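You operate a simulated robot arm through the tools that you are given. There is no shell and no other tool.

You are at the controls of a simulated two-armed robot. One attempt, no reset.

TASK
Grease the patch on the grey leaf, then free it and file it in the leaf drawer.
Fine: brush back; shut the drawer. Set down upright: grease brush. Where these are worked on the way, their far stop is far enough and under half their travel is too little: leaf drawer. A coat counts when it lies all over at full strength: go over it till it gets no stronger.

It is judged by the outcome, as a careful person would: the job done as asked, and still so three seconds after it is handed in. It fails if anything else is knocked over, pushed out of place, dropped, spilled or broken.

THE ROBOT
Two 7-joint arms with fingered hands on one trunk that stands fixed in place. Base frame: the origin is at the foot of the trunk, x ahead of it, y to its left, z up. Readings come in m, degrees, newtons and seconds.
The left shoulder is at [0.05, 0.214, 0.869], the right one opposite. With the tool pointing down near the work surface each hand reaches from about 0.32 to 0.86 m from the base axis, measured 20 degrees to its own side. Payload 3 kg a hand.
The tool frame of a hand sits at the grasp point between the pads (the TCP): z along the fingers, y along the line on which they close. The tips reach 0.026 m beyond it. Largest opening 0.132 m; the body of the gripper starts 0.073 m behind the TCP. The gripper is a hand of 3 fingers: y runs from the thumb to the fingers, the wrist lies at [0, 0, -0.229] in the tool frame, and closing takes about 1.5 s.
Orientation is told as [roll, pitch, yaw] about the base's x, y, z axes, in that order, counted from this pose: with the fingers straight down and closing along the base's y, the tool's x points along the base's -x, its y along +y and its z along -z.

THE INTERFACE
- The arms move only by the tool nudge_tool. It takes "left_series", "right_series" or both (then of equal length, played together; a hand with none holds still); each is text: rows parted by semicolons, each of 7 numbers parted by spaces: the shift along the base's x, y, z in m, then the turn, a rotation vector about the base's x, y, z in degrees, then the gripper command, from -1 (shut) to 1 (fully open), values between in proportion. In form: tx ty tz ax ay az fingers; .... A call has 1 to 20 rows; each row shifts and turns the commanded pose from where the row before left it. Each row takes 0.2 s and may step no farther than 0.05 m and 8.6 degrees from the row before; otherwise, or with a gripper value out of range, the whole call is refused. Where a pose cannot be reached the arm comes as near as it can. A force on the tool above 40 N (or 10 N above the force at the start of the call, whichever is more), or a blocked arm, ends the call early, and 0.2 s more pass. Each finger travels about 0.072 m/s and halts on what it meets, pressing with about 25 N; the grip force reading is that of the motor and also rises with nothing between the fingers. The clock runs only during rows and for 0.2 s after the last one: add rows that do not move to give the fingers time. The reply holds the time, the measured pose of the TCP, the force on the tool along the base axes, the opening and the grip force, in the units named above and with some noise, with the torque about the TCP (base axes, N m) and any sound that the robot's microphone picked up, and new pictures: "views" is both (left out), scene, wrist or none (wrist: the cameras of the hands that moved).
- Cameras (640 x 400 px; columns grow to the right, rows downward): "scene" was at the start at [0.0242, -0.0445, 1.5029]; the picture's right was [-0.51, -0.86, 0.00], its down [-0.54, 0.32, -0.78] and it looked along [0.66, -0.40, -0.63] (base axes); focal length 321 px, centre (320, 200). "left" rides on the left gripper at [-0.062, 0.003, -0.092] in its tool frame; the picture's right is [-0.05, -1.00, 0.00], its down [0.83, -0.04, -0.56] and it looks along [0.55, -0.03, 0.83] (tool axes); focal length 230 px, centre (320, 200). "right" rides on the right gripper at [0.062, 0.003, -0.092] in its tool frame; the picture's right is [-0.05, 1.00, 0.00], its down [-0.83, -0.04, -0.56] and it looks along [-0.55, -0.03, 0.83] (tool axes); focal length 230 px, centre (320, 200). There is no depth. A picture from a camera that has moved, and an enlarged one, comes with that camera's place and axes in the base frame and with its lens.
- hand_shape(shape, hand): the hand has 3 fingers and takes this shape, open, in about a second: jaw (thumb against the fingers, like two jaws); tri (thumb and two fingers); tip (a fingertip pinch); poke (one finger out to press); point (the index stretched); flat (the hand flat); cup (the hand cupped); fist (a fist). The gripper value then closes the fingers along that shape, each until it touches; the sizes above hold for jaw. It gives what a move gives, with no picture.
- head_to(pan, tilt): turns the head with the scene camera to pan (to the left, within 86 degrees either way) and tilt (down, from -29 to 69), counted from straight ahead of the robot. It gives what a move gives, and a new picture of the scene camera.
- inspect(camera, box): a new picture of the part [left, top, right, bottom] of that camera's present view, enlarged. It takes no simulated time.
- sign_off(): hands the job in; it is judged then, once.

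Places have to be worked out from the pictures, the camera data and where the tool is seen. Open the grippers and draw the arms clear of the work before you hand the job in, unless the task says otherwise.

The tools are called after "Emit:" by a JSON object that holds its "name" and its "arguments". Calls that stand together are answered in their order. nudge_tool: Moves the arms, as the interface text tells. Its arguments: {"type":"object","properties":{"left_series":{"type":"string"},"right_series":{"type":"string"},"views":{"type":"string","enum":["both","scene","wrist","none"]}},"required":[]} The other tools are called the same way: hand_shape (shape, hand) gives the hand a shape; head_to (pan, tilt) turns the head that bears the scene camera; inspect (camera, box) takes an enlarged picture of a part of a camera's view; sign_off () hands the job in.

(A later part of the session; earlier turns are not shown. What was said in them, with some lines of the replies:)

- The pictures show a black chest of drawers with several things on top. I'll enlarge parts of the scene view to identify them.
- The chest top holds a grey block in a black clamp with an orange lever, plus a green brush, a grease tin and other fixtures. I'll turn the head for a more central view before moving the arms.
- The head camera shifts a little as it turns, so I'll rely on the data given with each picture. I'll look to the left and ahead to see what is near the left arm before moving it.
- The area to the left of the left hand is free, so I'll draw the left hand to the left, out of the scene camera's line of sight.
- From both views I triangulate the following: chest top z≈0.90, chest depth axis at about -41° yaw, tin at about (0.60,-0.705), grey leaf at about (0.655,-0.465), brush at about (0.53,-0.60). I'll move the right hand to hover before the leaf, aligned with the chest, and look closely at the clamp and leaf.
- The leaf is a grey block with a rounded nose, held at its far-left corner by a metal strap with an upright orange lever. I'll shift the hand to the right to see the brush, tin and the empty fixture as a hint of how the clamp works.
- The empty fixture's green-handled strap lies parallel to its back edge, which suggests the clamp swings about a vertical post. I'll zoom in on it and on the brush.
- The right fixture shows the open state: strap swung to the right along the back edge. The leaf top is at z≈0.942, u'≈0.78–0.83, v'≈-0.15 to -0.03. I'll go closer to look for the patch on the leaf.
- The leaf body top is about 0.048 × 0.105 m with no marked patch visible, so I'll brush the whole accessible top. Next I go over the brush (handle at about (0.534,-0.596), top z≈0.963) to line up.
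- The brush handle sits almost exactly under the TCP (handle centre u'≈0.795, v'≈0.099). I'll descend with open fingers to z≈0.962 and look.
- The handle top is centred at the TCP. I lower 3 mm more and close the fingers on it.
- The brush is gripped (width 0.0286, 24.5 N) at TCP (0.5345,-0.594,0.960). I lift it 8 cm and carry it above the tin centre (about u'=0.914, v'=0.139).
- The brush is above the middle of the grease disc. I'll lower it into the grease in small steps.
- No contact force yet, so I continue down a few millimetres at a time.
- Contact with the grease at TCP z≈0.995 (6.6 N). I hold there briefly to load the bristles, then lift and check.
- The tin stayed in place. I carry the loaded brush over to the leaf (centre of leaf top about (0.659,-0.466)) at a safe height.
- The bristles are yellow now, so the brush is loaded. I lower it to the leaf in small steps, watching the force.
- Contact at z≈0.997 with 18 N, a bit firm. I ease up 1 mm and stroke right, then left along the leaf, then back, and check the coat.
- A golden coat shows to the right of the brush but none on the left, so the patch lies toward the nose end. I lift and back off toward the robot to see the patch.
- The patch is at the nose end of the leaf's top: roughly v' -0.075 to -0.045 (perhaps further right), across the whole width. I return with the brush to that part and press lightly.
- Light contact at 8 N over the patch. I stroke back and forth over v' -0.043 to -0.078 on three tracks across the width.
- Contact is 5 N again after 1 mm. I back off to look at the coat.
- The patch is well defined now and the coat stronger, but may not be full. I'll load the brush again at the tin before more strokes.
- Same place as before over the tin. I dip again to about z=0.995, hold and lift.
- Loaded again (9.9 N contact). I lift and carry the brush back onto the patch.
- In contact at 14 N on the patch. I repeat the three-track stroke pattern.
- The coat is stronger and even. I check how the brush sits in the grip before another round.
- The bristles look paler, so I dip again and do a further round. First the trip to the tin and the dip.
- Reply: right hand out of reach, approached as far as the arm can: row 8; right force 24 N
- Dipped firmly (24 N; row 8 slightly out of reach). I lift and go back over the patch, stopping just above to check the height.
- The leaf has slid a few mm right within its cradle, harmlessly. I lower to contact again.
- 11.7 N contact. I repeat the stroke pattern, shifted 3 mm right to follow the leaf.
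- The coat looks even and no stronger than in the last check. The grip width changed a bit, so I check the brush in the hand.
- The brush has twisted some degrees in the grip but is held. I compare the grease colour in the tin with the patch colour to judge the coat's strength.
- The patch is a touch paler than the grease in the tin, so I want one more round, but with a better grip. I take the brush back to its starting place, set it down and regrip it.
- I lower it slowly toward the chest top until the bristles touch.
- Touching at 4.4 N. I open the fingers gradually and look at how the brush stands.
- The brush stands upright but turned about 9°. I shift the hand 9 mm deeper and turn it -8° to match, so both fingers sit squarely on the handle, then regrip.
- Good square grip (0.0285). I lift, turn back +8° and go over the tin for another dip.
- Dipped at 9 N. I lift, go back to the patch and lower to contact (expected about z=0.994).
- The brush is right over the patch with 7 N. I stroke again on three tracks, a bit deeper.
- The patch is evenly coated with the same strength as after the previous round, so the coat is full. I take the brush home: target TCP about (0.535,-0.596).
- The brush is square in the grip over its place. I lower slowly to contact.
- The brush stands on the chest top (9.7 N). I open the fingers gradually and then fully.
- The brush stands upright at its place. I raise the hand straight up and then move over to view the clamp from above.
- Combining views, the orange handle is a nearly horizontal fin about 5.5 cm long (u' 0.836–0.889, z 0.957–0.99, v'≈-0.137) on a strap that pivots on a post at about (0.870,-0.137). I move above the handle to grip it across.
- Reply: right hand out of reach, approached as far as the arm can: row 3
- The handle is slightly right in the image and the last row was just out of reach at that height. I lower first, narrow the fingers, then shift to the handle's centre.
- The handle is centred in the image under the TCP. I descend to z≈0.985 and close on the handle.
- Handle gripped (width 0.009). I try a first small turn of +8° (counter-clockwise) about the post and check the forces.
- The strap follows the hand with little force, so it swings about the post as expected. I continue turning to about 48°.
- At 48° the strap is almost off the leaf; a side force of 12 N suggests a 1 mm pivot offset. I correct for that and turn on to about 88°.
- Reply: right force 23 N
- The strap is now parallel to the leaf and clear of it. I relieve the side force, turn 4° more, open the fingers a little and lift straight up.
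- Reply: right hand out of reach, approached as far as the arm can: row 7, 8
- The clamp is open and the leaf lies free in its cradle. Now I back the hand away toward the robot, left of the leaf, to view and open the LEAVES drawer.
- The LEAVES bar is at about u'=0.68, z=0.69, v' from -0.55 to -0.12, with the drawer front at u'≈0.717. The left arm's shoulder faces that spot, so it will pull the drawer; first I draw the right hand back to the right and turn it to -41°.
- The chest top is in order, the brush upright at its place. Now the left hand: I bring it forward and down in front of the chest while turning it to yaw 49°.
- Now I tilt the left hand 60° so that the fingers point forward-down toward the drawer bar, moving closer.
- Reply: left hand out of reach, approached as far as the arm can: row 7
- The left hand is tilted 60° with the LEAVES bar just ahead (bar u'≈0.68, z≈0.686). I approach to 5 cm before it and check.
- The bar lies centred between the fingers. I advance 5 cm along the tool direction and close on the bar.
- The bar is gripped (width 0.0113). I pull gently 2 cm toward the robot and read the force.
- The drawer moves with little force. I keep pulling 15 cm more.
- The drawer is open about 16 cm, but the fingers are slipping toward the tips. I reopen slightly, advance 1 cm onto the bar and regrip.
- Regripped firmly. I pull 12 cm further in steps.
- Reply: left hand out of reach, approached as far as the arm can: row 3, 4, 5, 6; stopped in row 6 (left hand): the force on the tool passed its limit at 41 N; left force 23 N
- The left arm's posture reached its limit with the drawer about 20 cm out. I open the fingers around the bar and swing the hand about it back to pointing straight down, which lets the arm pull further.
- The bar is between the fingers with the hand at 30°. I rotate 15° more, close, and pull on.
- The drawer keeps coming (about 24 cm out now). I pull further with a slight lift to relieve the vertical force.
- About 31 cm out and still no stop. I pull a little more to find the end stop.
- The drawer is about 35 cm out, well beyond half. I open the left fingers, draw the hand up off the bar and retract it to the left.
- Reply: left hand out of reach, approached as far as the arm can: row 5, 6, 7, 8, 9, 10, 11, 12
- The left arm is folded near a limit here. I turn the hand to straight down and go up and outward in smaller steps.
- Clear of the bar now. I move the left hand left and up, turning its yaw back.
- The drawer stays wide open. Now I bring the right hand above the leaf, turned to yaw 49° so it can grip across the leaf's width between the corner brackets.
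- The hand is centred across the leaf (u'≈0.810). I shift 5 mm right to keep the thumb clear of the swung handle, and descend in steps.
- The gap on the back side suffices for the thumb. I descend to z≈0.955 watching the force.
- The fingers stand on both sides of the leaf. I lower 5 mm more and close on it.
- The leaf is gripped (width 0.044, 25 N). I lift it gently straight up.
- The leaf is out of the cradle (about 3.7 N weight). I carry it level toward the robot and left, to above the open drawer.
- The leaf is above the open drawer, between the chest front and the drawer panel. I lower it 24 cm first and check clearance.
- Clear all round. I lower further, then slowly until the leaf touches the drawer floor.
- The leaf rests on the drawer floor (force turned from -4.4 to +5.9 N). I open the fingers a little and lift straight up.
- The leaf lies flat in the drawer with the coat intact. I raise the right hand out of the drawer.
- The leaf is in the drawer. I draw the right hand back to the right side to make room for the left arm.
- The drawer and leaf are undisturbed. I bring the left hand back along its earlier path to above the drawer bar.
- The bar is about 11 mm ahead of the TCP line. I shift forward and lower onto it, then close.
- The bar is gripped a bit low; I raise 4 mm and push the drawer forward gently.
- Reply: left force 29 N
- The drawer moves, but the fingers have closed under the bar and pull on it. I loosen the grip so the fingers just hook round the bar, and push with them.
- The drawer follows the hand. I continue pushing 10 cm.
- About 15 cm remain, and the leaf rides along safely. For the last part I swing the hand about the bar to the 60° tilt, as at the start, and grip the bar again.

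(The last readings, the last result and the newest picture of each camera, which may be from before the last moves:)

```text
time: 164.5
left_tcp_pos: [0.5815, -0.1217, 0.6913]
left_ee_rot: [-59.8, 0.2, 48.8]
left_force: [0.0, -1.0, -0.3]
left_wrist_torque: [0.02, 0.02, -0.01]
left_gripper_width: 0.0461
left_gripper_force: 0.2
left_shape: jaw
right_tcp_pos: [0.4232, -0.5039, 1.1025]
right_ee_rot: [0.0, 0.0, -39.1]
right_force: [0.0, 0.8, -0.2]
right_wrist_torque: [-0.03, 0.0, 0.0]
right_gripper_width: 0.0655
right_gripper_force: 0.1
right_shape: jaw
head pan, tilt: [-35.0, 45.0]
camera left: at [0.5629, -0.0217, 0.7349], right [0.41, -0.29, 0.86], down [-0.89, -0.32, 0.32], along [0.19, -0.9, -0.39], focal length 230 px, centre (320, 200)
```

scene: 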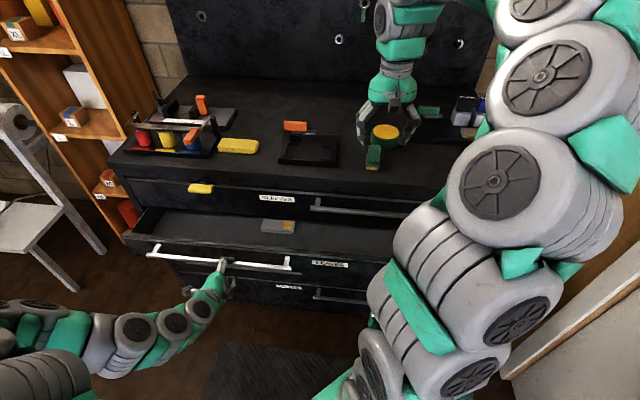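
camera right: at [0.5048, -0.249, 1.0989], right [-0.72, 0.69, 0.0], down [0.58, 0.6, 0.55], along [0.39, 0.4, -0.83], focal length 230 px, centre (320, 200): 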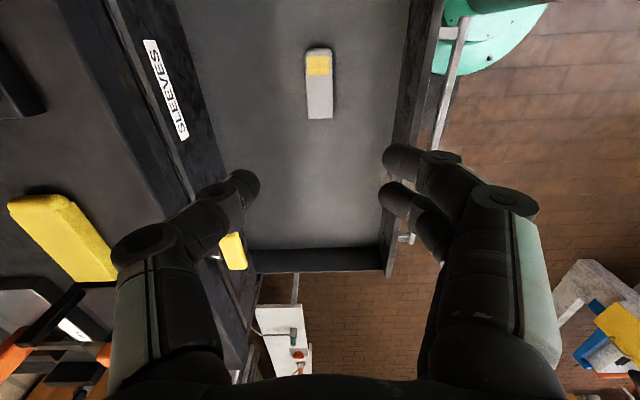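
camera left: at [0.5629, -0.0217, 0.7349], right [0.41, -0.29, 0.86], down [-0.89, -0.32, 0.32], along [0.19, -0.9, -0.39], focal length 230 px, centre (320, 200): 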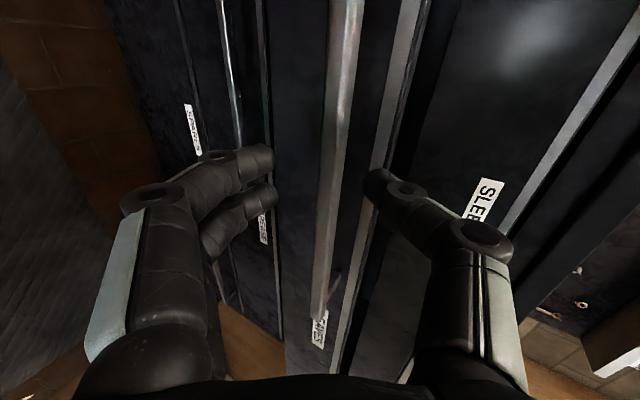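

The bar is between the fingers. I close and push 14 cm forward.

Emit:
{"name": "nudge_tool", "arguments": {"left_series": "0 0 0 0 0 0 -0.7; 0 0 0 0 0 0 -1; 0 0 0 0 0 0 -1; 0 0 0 0 0 0 -1; 0.0113 -0.0098 0 0 0 0 -1; 0.0151 -0.0131 0 0 0 0 -1; 0.0151 -0.0131 0 0 0 0 -1; 0.0151 -0.0131 0 0 0 0 -1; 0.0151 -0.0131 0 0 0 0 -1; 0.0151 -0.0131 0 0 0 0 -1; 0.0151 -0.0131 0 0 0 0 -1; 0 0 0 0 0 0 -1", "views": "both"}}

```text
time: 167.1
left_tcp_pos: [0.6821, -0.2108, 0.6908]
left_ee_rot: [-59.9, 0.2, 48.8]
left_force: [-0.9, -0.1, 0.2]
left_wrist_torque: [0.02, 0.0, 0.0]
left_gripper_width: 0.0002
left_gripper_force: 25.0
left_shape: jaw
right_tcp_pos: [0.4236, -0.5044, 1.1015]
right_ee_rot: [-0.2, 0.1, -38.9]
right_force: [0.6, -0.2, 0.5]
right_wrist_torque: [0.0, 0.0, 0.0]
right_gripper_width: 0.0653
right_gripper_force: 0.1
right_shape: jaw
head pan, tilt: [-35.0, 45.0]
camera left: at [0.6644, -0.1106, 0.7348], right [0.41, -0.29, 0.86], down [-0.89, -0.32, 0.32], along [0.19, -0.9, -0.39], focal length 230 px, centre (320, 200)
```

scene: 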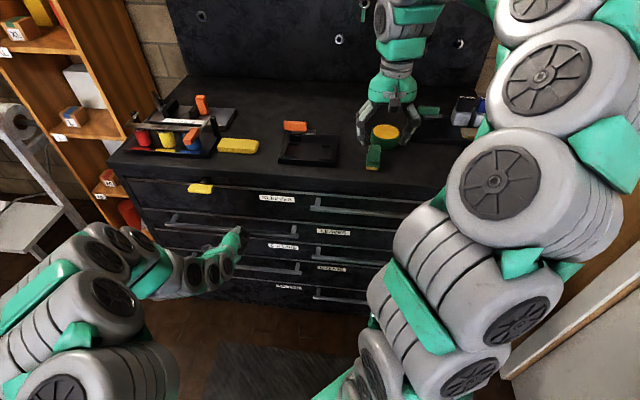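
left: 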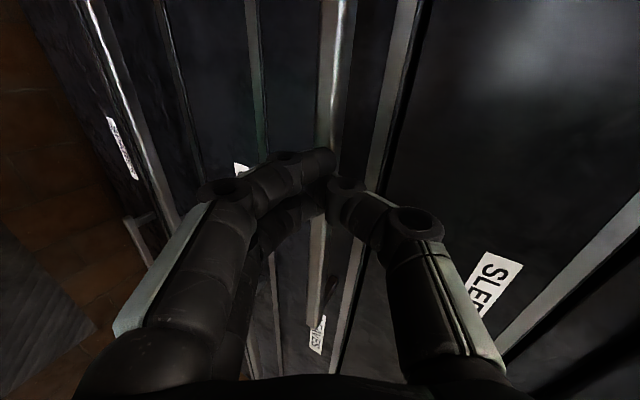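

The fingers slipped off but kept pushing; the drawer looks shut or nearly. I zoom in to check.

Emit:
{"name": "inspect", "arguments": {"camera": "scene", "box": [110, 160, 350, 300]}}

Emit:
{"name": "inspect", "arguments": {"camera": "left", "box": [220, 60, 440, 300]}}

```text
2.67 times, centred on (230, 230) of scene
camera zoom: at [0.0174, -0.0471, 1.4944], right [-0.57, -0.82, 0.0], down [-0.58, 0.41, -0.71], along [0.58, -0.41, -0.71], focal length 855 px, centre (560, 120)
```

zoom: 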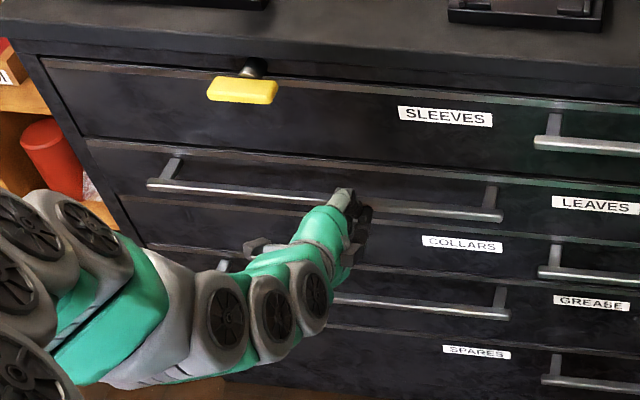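

```text
1.67 times, centred on (330, 180) of left
camera zoom: at [0.6644, -0.1106, 0.7348], right [0.41, -0.29, 0.86], down [-0.89, -0.32, 0.32], along [0.19, -0.9, -0.39], focal length 384 px, centre (303, 233)
```

zoom: 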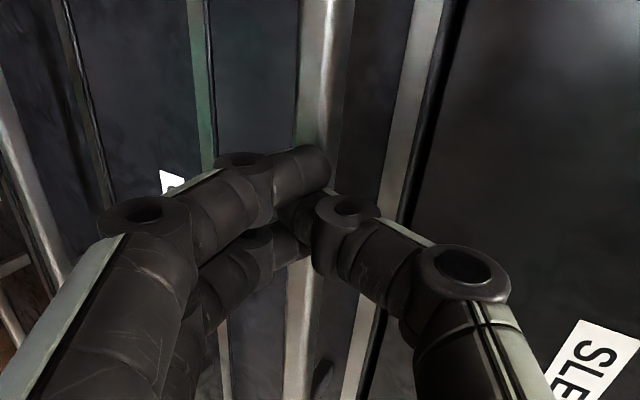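

The bar is back at its closed position in the picture (within a pixel). I press forward slightly to make sure it is fully shut.

Emit:
{"name": "nudge_tool", "arguments": {"left_series": "0.0038 -0.0033 0 0 0 0 -1; 0.0038 -0.0033 0 0 0 0 -1; 0 0 0 0 0 0 -1", "views": "none"}}

Emit:
{"name": "inspect", "arguments": {"camera": "scene", "box": [110, 160, 350, 300]}}

```text
time: 167.7
left_tcp_pos: [0.6876, -0.2149, 0.6858]
left_ee_rot: [-59.2, 0.3, 48.9]
left_force: [-16.5, 17.2, 5.2]
left_wrist_torque: [0.03, 0.03, -0.02]
left_gripper_width: 0.0002
left_gripper_force: 24.8
left_shape: jaw
right_tcp_pos: [0.4241, -0.5035, 1.1023]
right_ee_rot: [0.1, -0.2, -39.0]
right_force: [0.1, -0.7, 0.5]
right_wrist_torque: [0.0, 0.03, -0.02]
right_gripper_width: 0.0652
right_gripper_force: 0.1
right_shape: jaw
head pan, tilt: [-35.0, 45.0]
stopped in row 3 (left hand): the force on the tool passed its limit at 48 N (the readings are from after the stop); the commanded pose is now the measured one
```

```text
2.67 times, centred on (230, 230) of scene
camera zoom: at [0.0172, -0.0469, 1.4944], right [-0.57, -0.82, 0.0], down [-0.58, 0.41, -0.71], along [0.58, -0.41, -0.71], focal length 855 px, centre (560, 120)
```

zoom: 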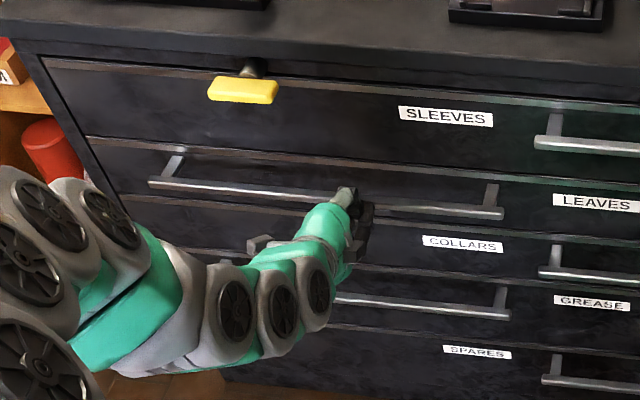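

A hard stop at 48 N means the drawer is shut. I draw the left hand straight back, away from the chest.

Emit:
{"name": "nudge_tool", "arguments": {"left_series": "-0.0076 0.0066 0 0 0 0 -1; -0.0151 0.0131 0 0 0 0 -1; -0.0227 0.0197 0 0 0 0 -1; -0.0227 0.0197 0.005 0 0 0 -0.5; -0.015 0.013 0.02 4.92 5.66 0 0; -0.005 0.01 0.03 4.92 5.66 0 0; 0 0.01 0.03 4.92 5.66 0 0; 0 0.01 0.03 4.92 5.66 0 0; 0 0.01 0.03 4.92 5.66 0 0; 0 0.01 0.03 4.92 5.66 0 0; 0 0.01 0.03 4.92 5.66 0 0; 0 0.01 0.03 4.92 5.66 0 0; 0 0 0 0 0 0 0", "views": "scene"}}

```text
time: 170.5
left_tcp_pos: [0.5991, -0.0712, 0.9239]
left_ee_rot: [0.8, 0.4, 49.1]
left_force: [-0.4, -0.5, 0.1]
left_wrist_torque: [-0.04, 0.0, 0.02]
left_gripper_width: 0.0657
left_gripper_force: 0.1
left_shape: jaw
right_tcp_pos: [0.4241, -0.5052, 1.1011]
right_ee_rot: [-0.1, 0.1, -39.0]
right_force: [0.7, 0.2, -0.3]
right_wrist_torque: [0.02, -0.01, 0.0]
right_gripper_width: 0.0655
right_gripper_force: 0.1
right_shape: jaw
head pan, tilt: [-35.0, 45.0]
```

scene: 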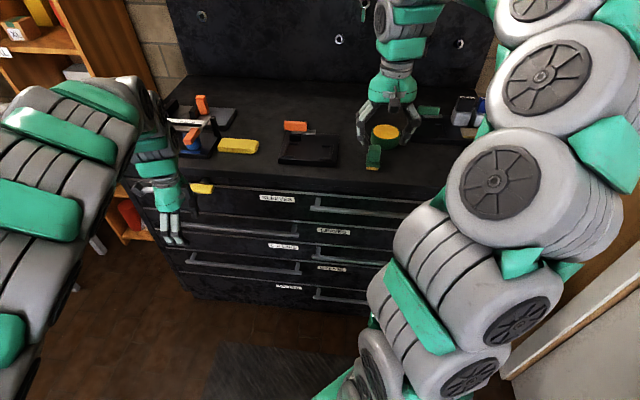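

Both hands are free. I draw both arms back to about their starting poses, clear of the work.

Emit:
{"name": "nudge_tool", "arguments": {"left_series": "-0.0222 0.0344 0.0219 0 0 -7.3 0.5; -0.0222 0.0344 0.0219 0 0 -7.3 0.5; -0.0222 0.0344 0.0219 0 0 -7.3 1; -0.0222 0.0344 0.0219 0 0 -7.3 1; -0.0222 0.0344 0.0219 0 0 -7.3 1; -0.0222 0.0344 0.0219 0 0 -7.3 1; -0.0222 0.0344 0.0219 0 0 -7.3 1; -0.0222 0.0344 0.0219 0 0 -7.3 1; -0.0222 0.0344 0.0219 0 0 -7.3 1; -0.0222 0.0344 0.0219 0 0 -7.3 1; -0.0222 0.0344 0.0219 0 0 -7.3 1; 0 0 0 0 0 0 1", "right_series": "-0.0066 0.0095 0.0143 0 0 0.7 0; -0.0066 0.0095 0.0143 0 0 0.7 0; -0.0066 0.0095 0.0143 0 0 0.7 0; -0.0066 0.0095 0.0143 0 0 0.7 0; -0.0066 0.0095 0.0143 0 0 0.7 0; -0.0066 0.0095 0.0143 0 0 0.7 0; -0.0066 0.0095 0.0143 0 0 0.7 0; -0.0066 0.0095 0.0143 0 0 0.7 0.5; -0.0066 0.0095 0.0143 0 0 0.7 1; -0.0066 0.0095 0.0143 0 0 0.7 1; -0.0066 0.0095 0.0143 0 0 0.7 1; 0 0 0 0 0 0 1", "views": "both"}}

Emit:
{"name": "inspect", "arguments": {"camera": "scene", "box": [100, 80, 430, 310]}}

Emit:
{"name": "inspect", "arguments": {"camera": "right", "box": [170, 100, 480, 310]}}

```text
time: 173.1
left_tcp_pos: [0.3565, 0.304, 1.1643]
left_ee_rot: [0.7, 0.4, -31.2]
left_force: [-0.2, 0.2, 0.2]
left_wrist_torque: [0.0, 0.01, 0.03]
left_gripper_width: 0.1317
left_gripper_force: 0.1
left_shape: jaw
right_tcp_pos: [0.3498, -0.4004, 1.2591]
right_ee_rot: [0.0, -0.1, -31.2]
right_force: [-0.8, -0.3, 0.4]
right_wrist_torque: [0.02, -0.04, 0.06]
right_gripper_width: 0.1318
right_gripper_force: 0.1
right_shape: jaw
head pan, tilt: [-35.0, 45.0]
camera right: at [0.2992, -0.3645, 1.3504], right [0.56, 0.83, 0.0], down [0.69, -0.47, 0.56], along [0.46, -0.31, -0.83], focal length 230 px, centre (320, 200)
camera left: at [0.412, 0.2744, 1.2566], right [-0.47, -0.88, -0.01], down [-0.73, 0.39, 0.56], along [-0.49, 0.27, -0.83], focal length 230 px, centre (320, 200)
```

scene: 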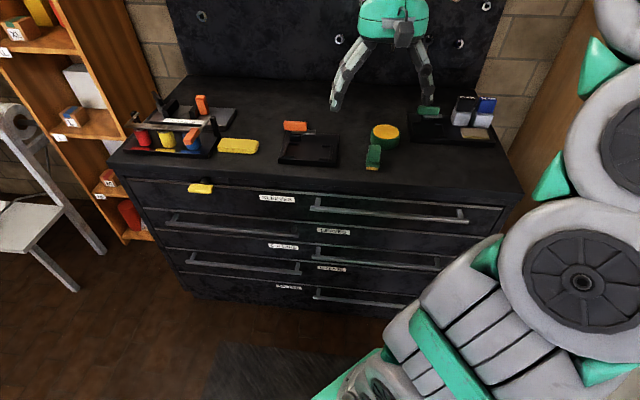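
right: 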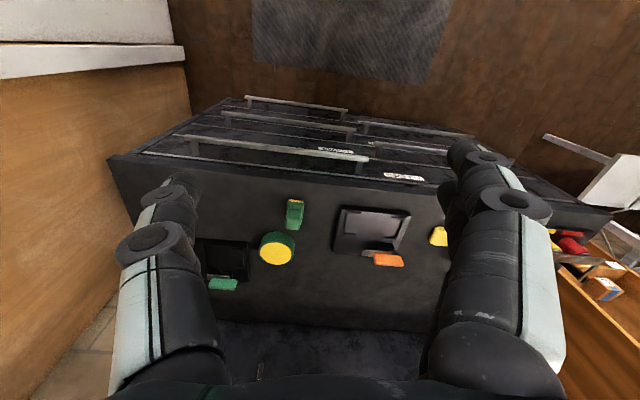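
left: 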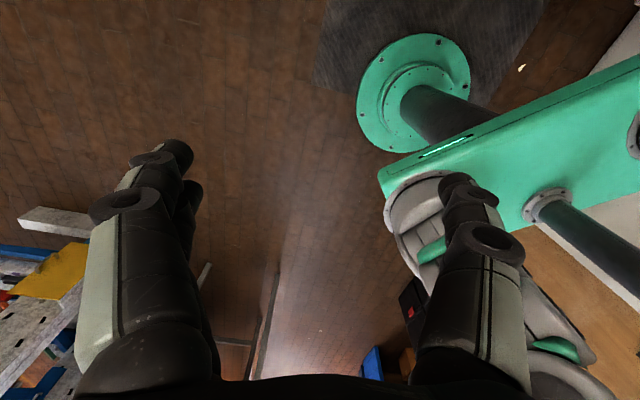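

```text
1.74 times, centred on (265, 195) of scene
camera zoom: at [0.0174, -0.0471, 1.4944], right [-0.57, -0.82, 0.0], down [-0.58, 0.41, -0.71], along [0.58, -0.41, -0.71], focal length 558 px, centre (416, 209)
```

zoom: 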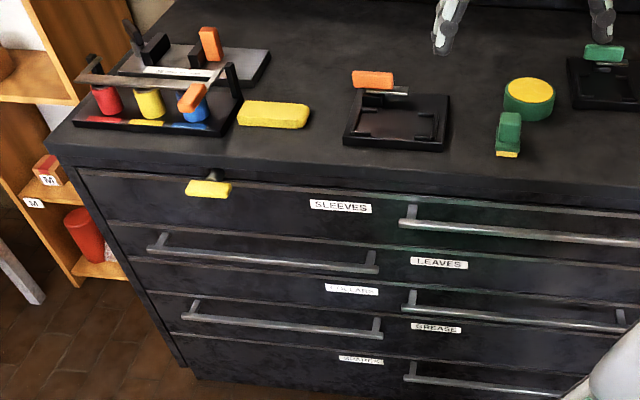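

```text
1.90 times, centred on (325, 205) of right
camera zoom: at [0.2992, -0.3645, 1.3504], right [0.56, 0.83, 0.0], down [0.69, -0.47, 0.56], along [0.46, -0.31, -0.83], focal length 438 px, centre (310, 190)
```

zoom: 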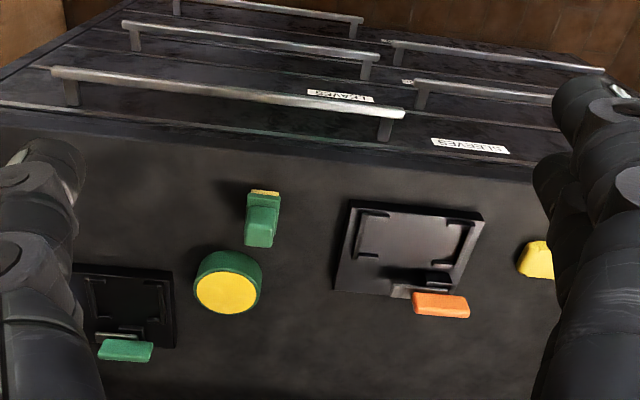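

All looks in order. I compare the leaf drawer against the earlier closed picture with the same zoom.

Emit:
{"name": "inspect", "arguments": {"camera": "scene", "box": [120, 160, 280, 260]}}

Emit:
{"name": "inspect", "arguments": {"camera": "scene", "box": [350, 100, 450, 170]}}

```text
4.00 times, centred on (200, 210) of scene
camera zoom: at [0.0174, -0.0471, 1.4944], right [-0.57, -0.82, 0.0], down [-0.58, 0.41, -0.71], along [0.58, -0.41, -0.71], focal length 1282 px, centre (800, 160)
```

zoom: 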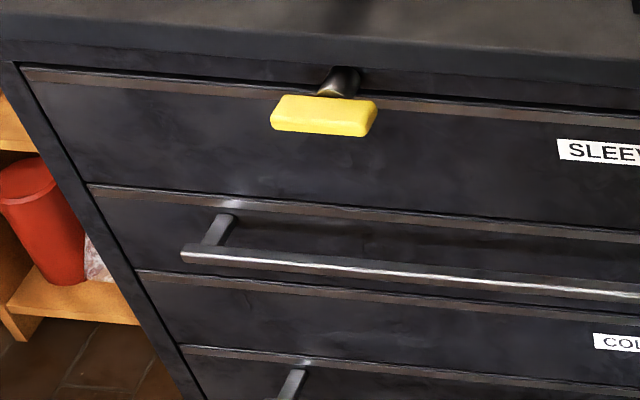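

```text
5.71 times, centred on (400, 135) of scene
camera zoom: at [0.0174, -0.0471, 1.4944], right [-0.57, -0.82, 0.0], down [-0.58, 0.41, -0.71], along [0.58, -0.41, -0.71], focal length 1832 px, centre (-137, 571)
```

zoom: 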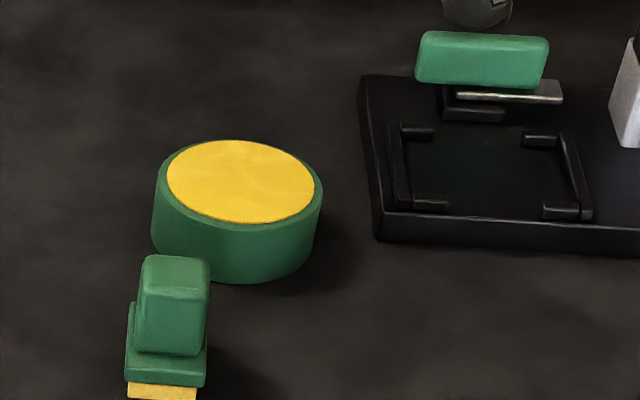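

The drawer bar is exactly where it was when closed. The tin hasn't moved, the brush stands upright within a few millimetres of its start, and the leaf is in the drawer. Both arms are clear and open, so I hand the job in.

Emit:
{"name": "sign_off", "arguments": {}}

```text
The job is handed in.
```

The grey leaf is greased and free of its clamp. It now lies flat in the LEAVES drawer, which is shut. I've handed the job in; no verdict came back.

- **Coat:** I brushed the patch in four rounds with three re-dips. It looked even all over, and the last round made no visible difference. It is still a little paler than the grease in the tin, so full strength is my judgement from the pictures.
- **Brush:** it stands upright within a few millimetres of where it started.
- **Drawer:** it opened about 35 cm before I put the leaf in, without reaching its end stop. It is closed against a hard stop, and the handle is back at its original position in the picture.
- **Clamp:** the orange lever is still swung open, and its cradle is empty.

I saw nothing else knocked over or moved. Both grippers are open and the arms are drawn back clear of the chest.
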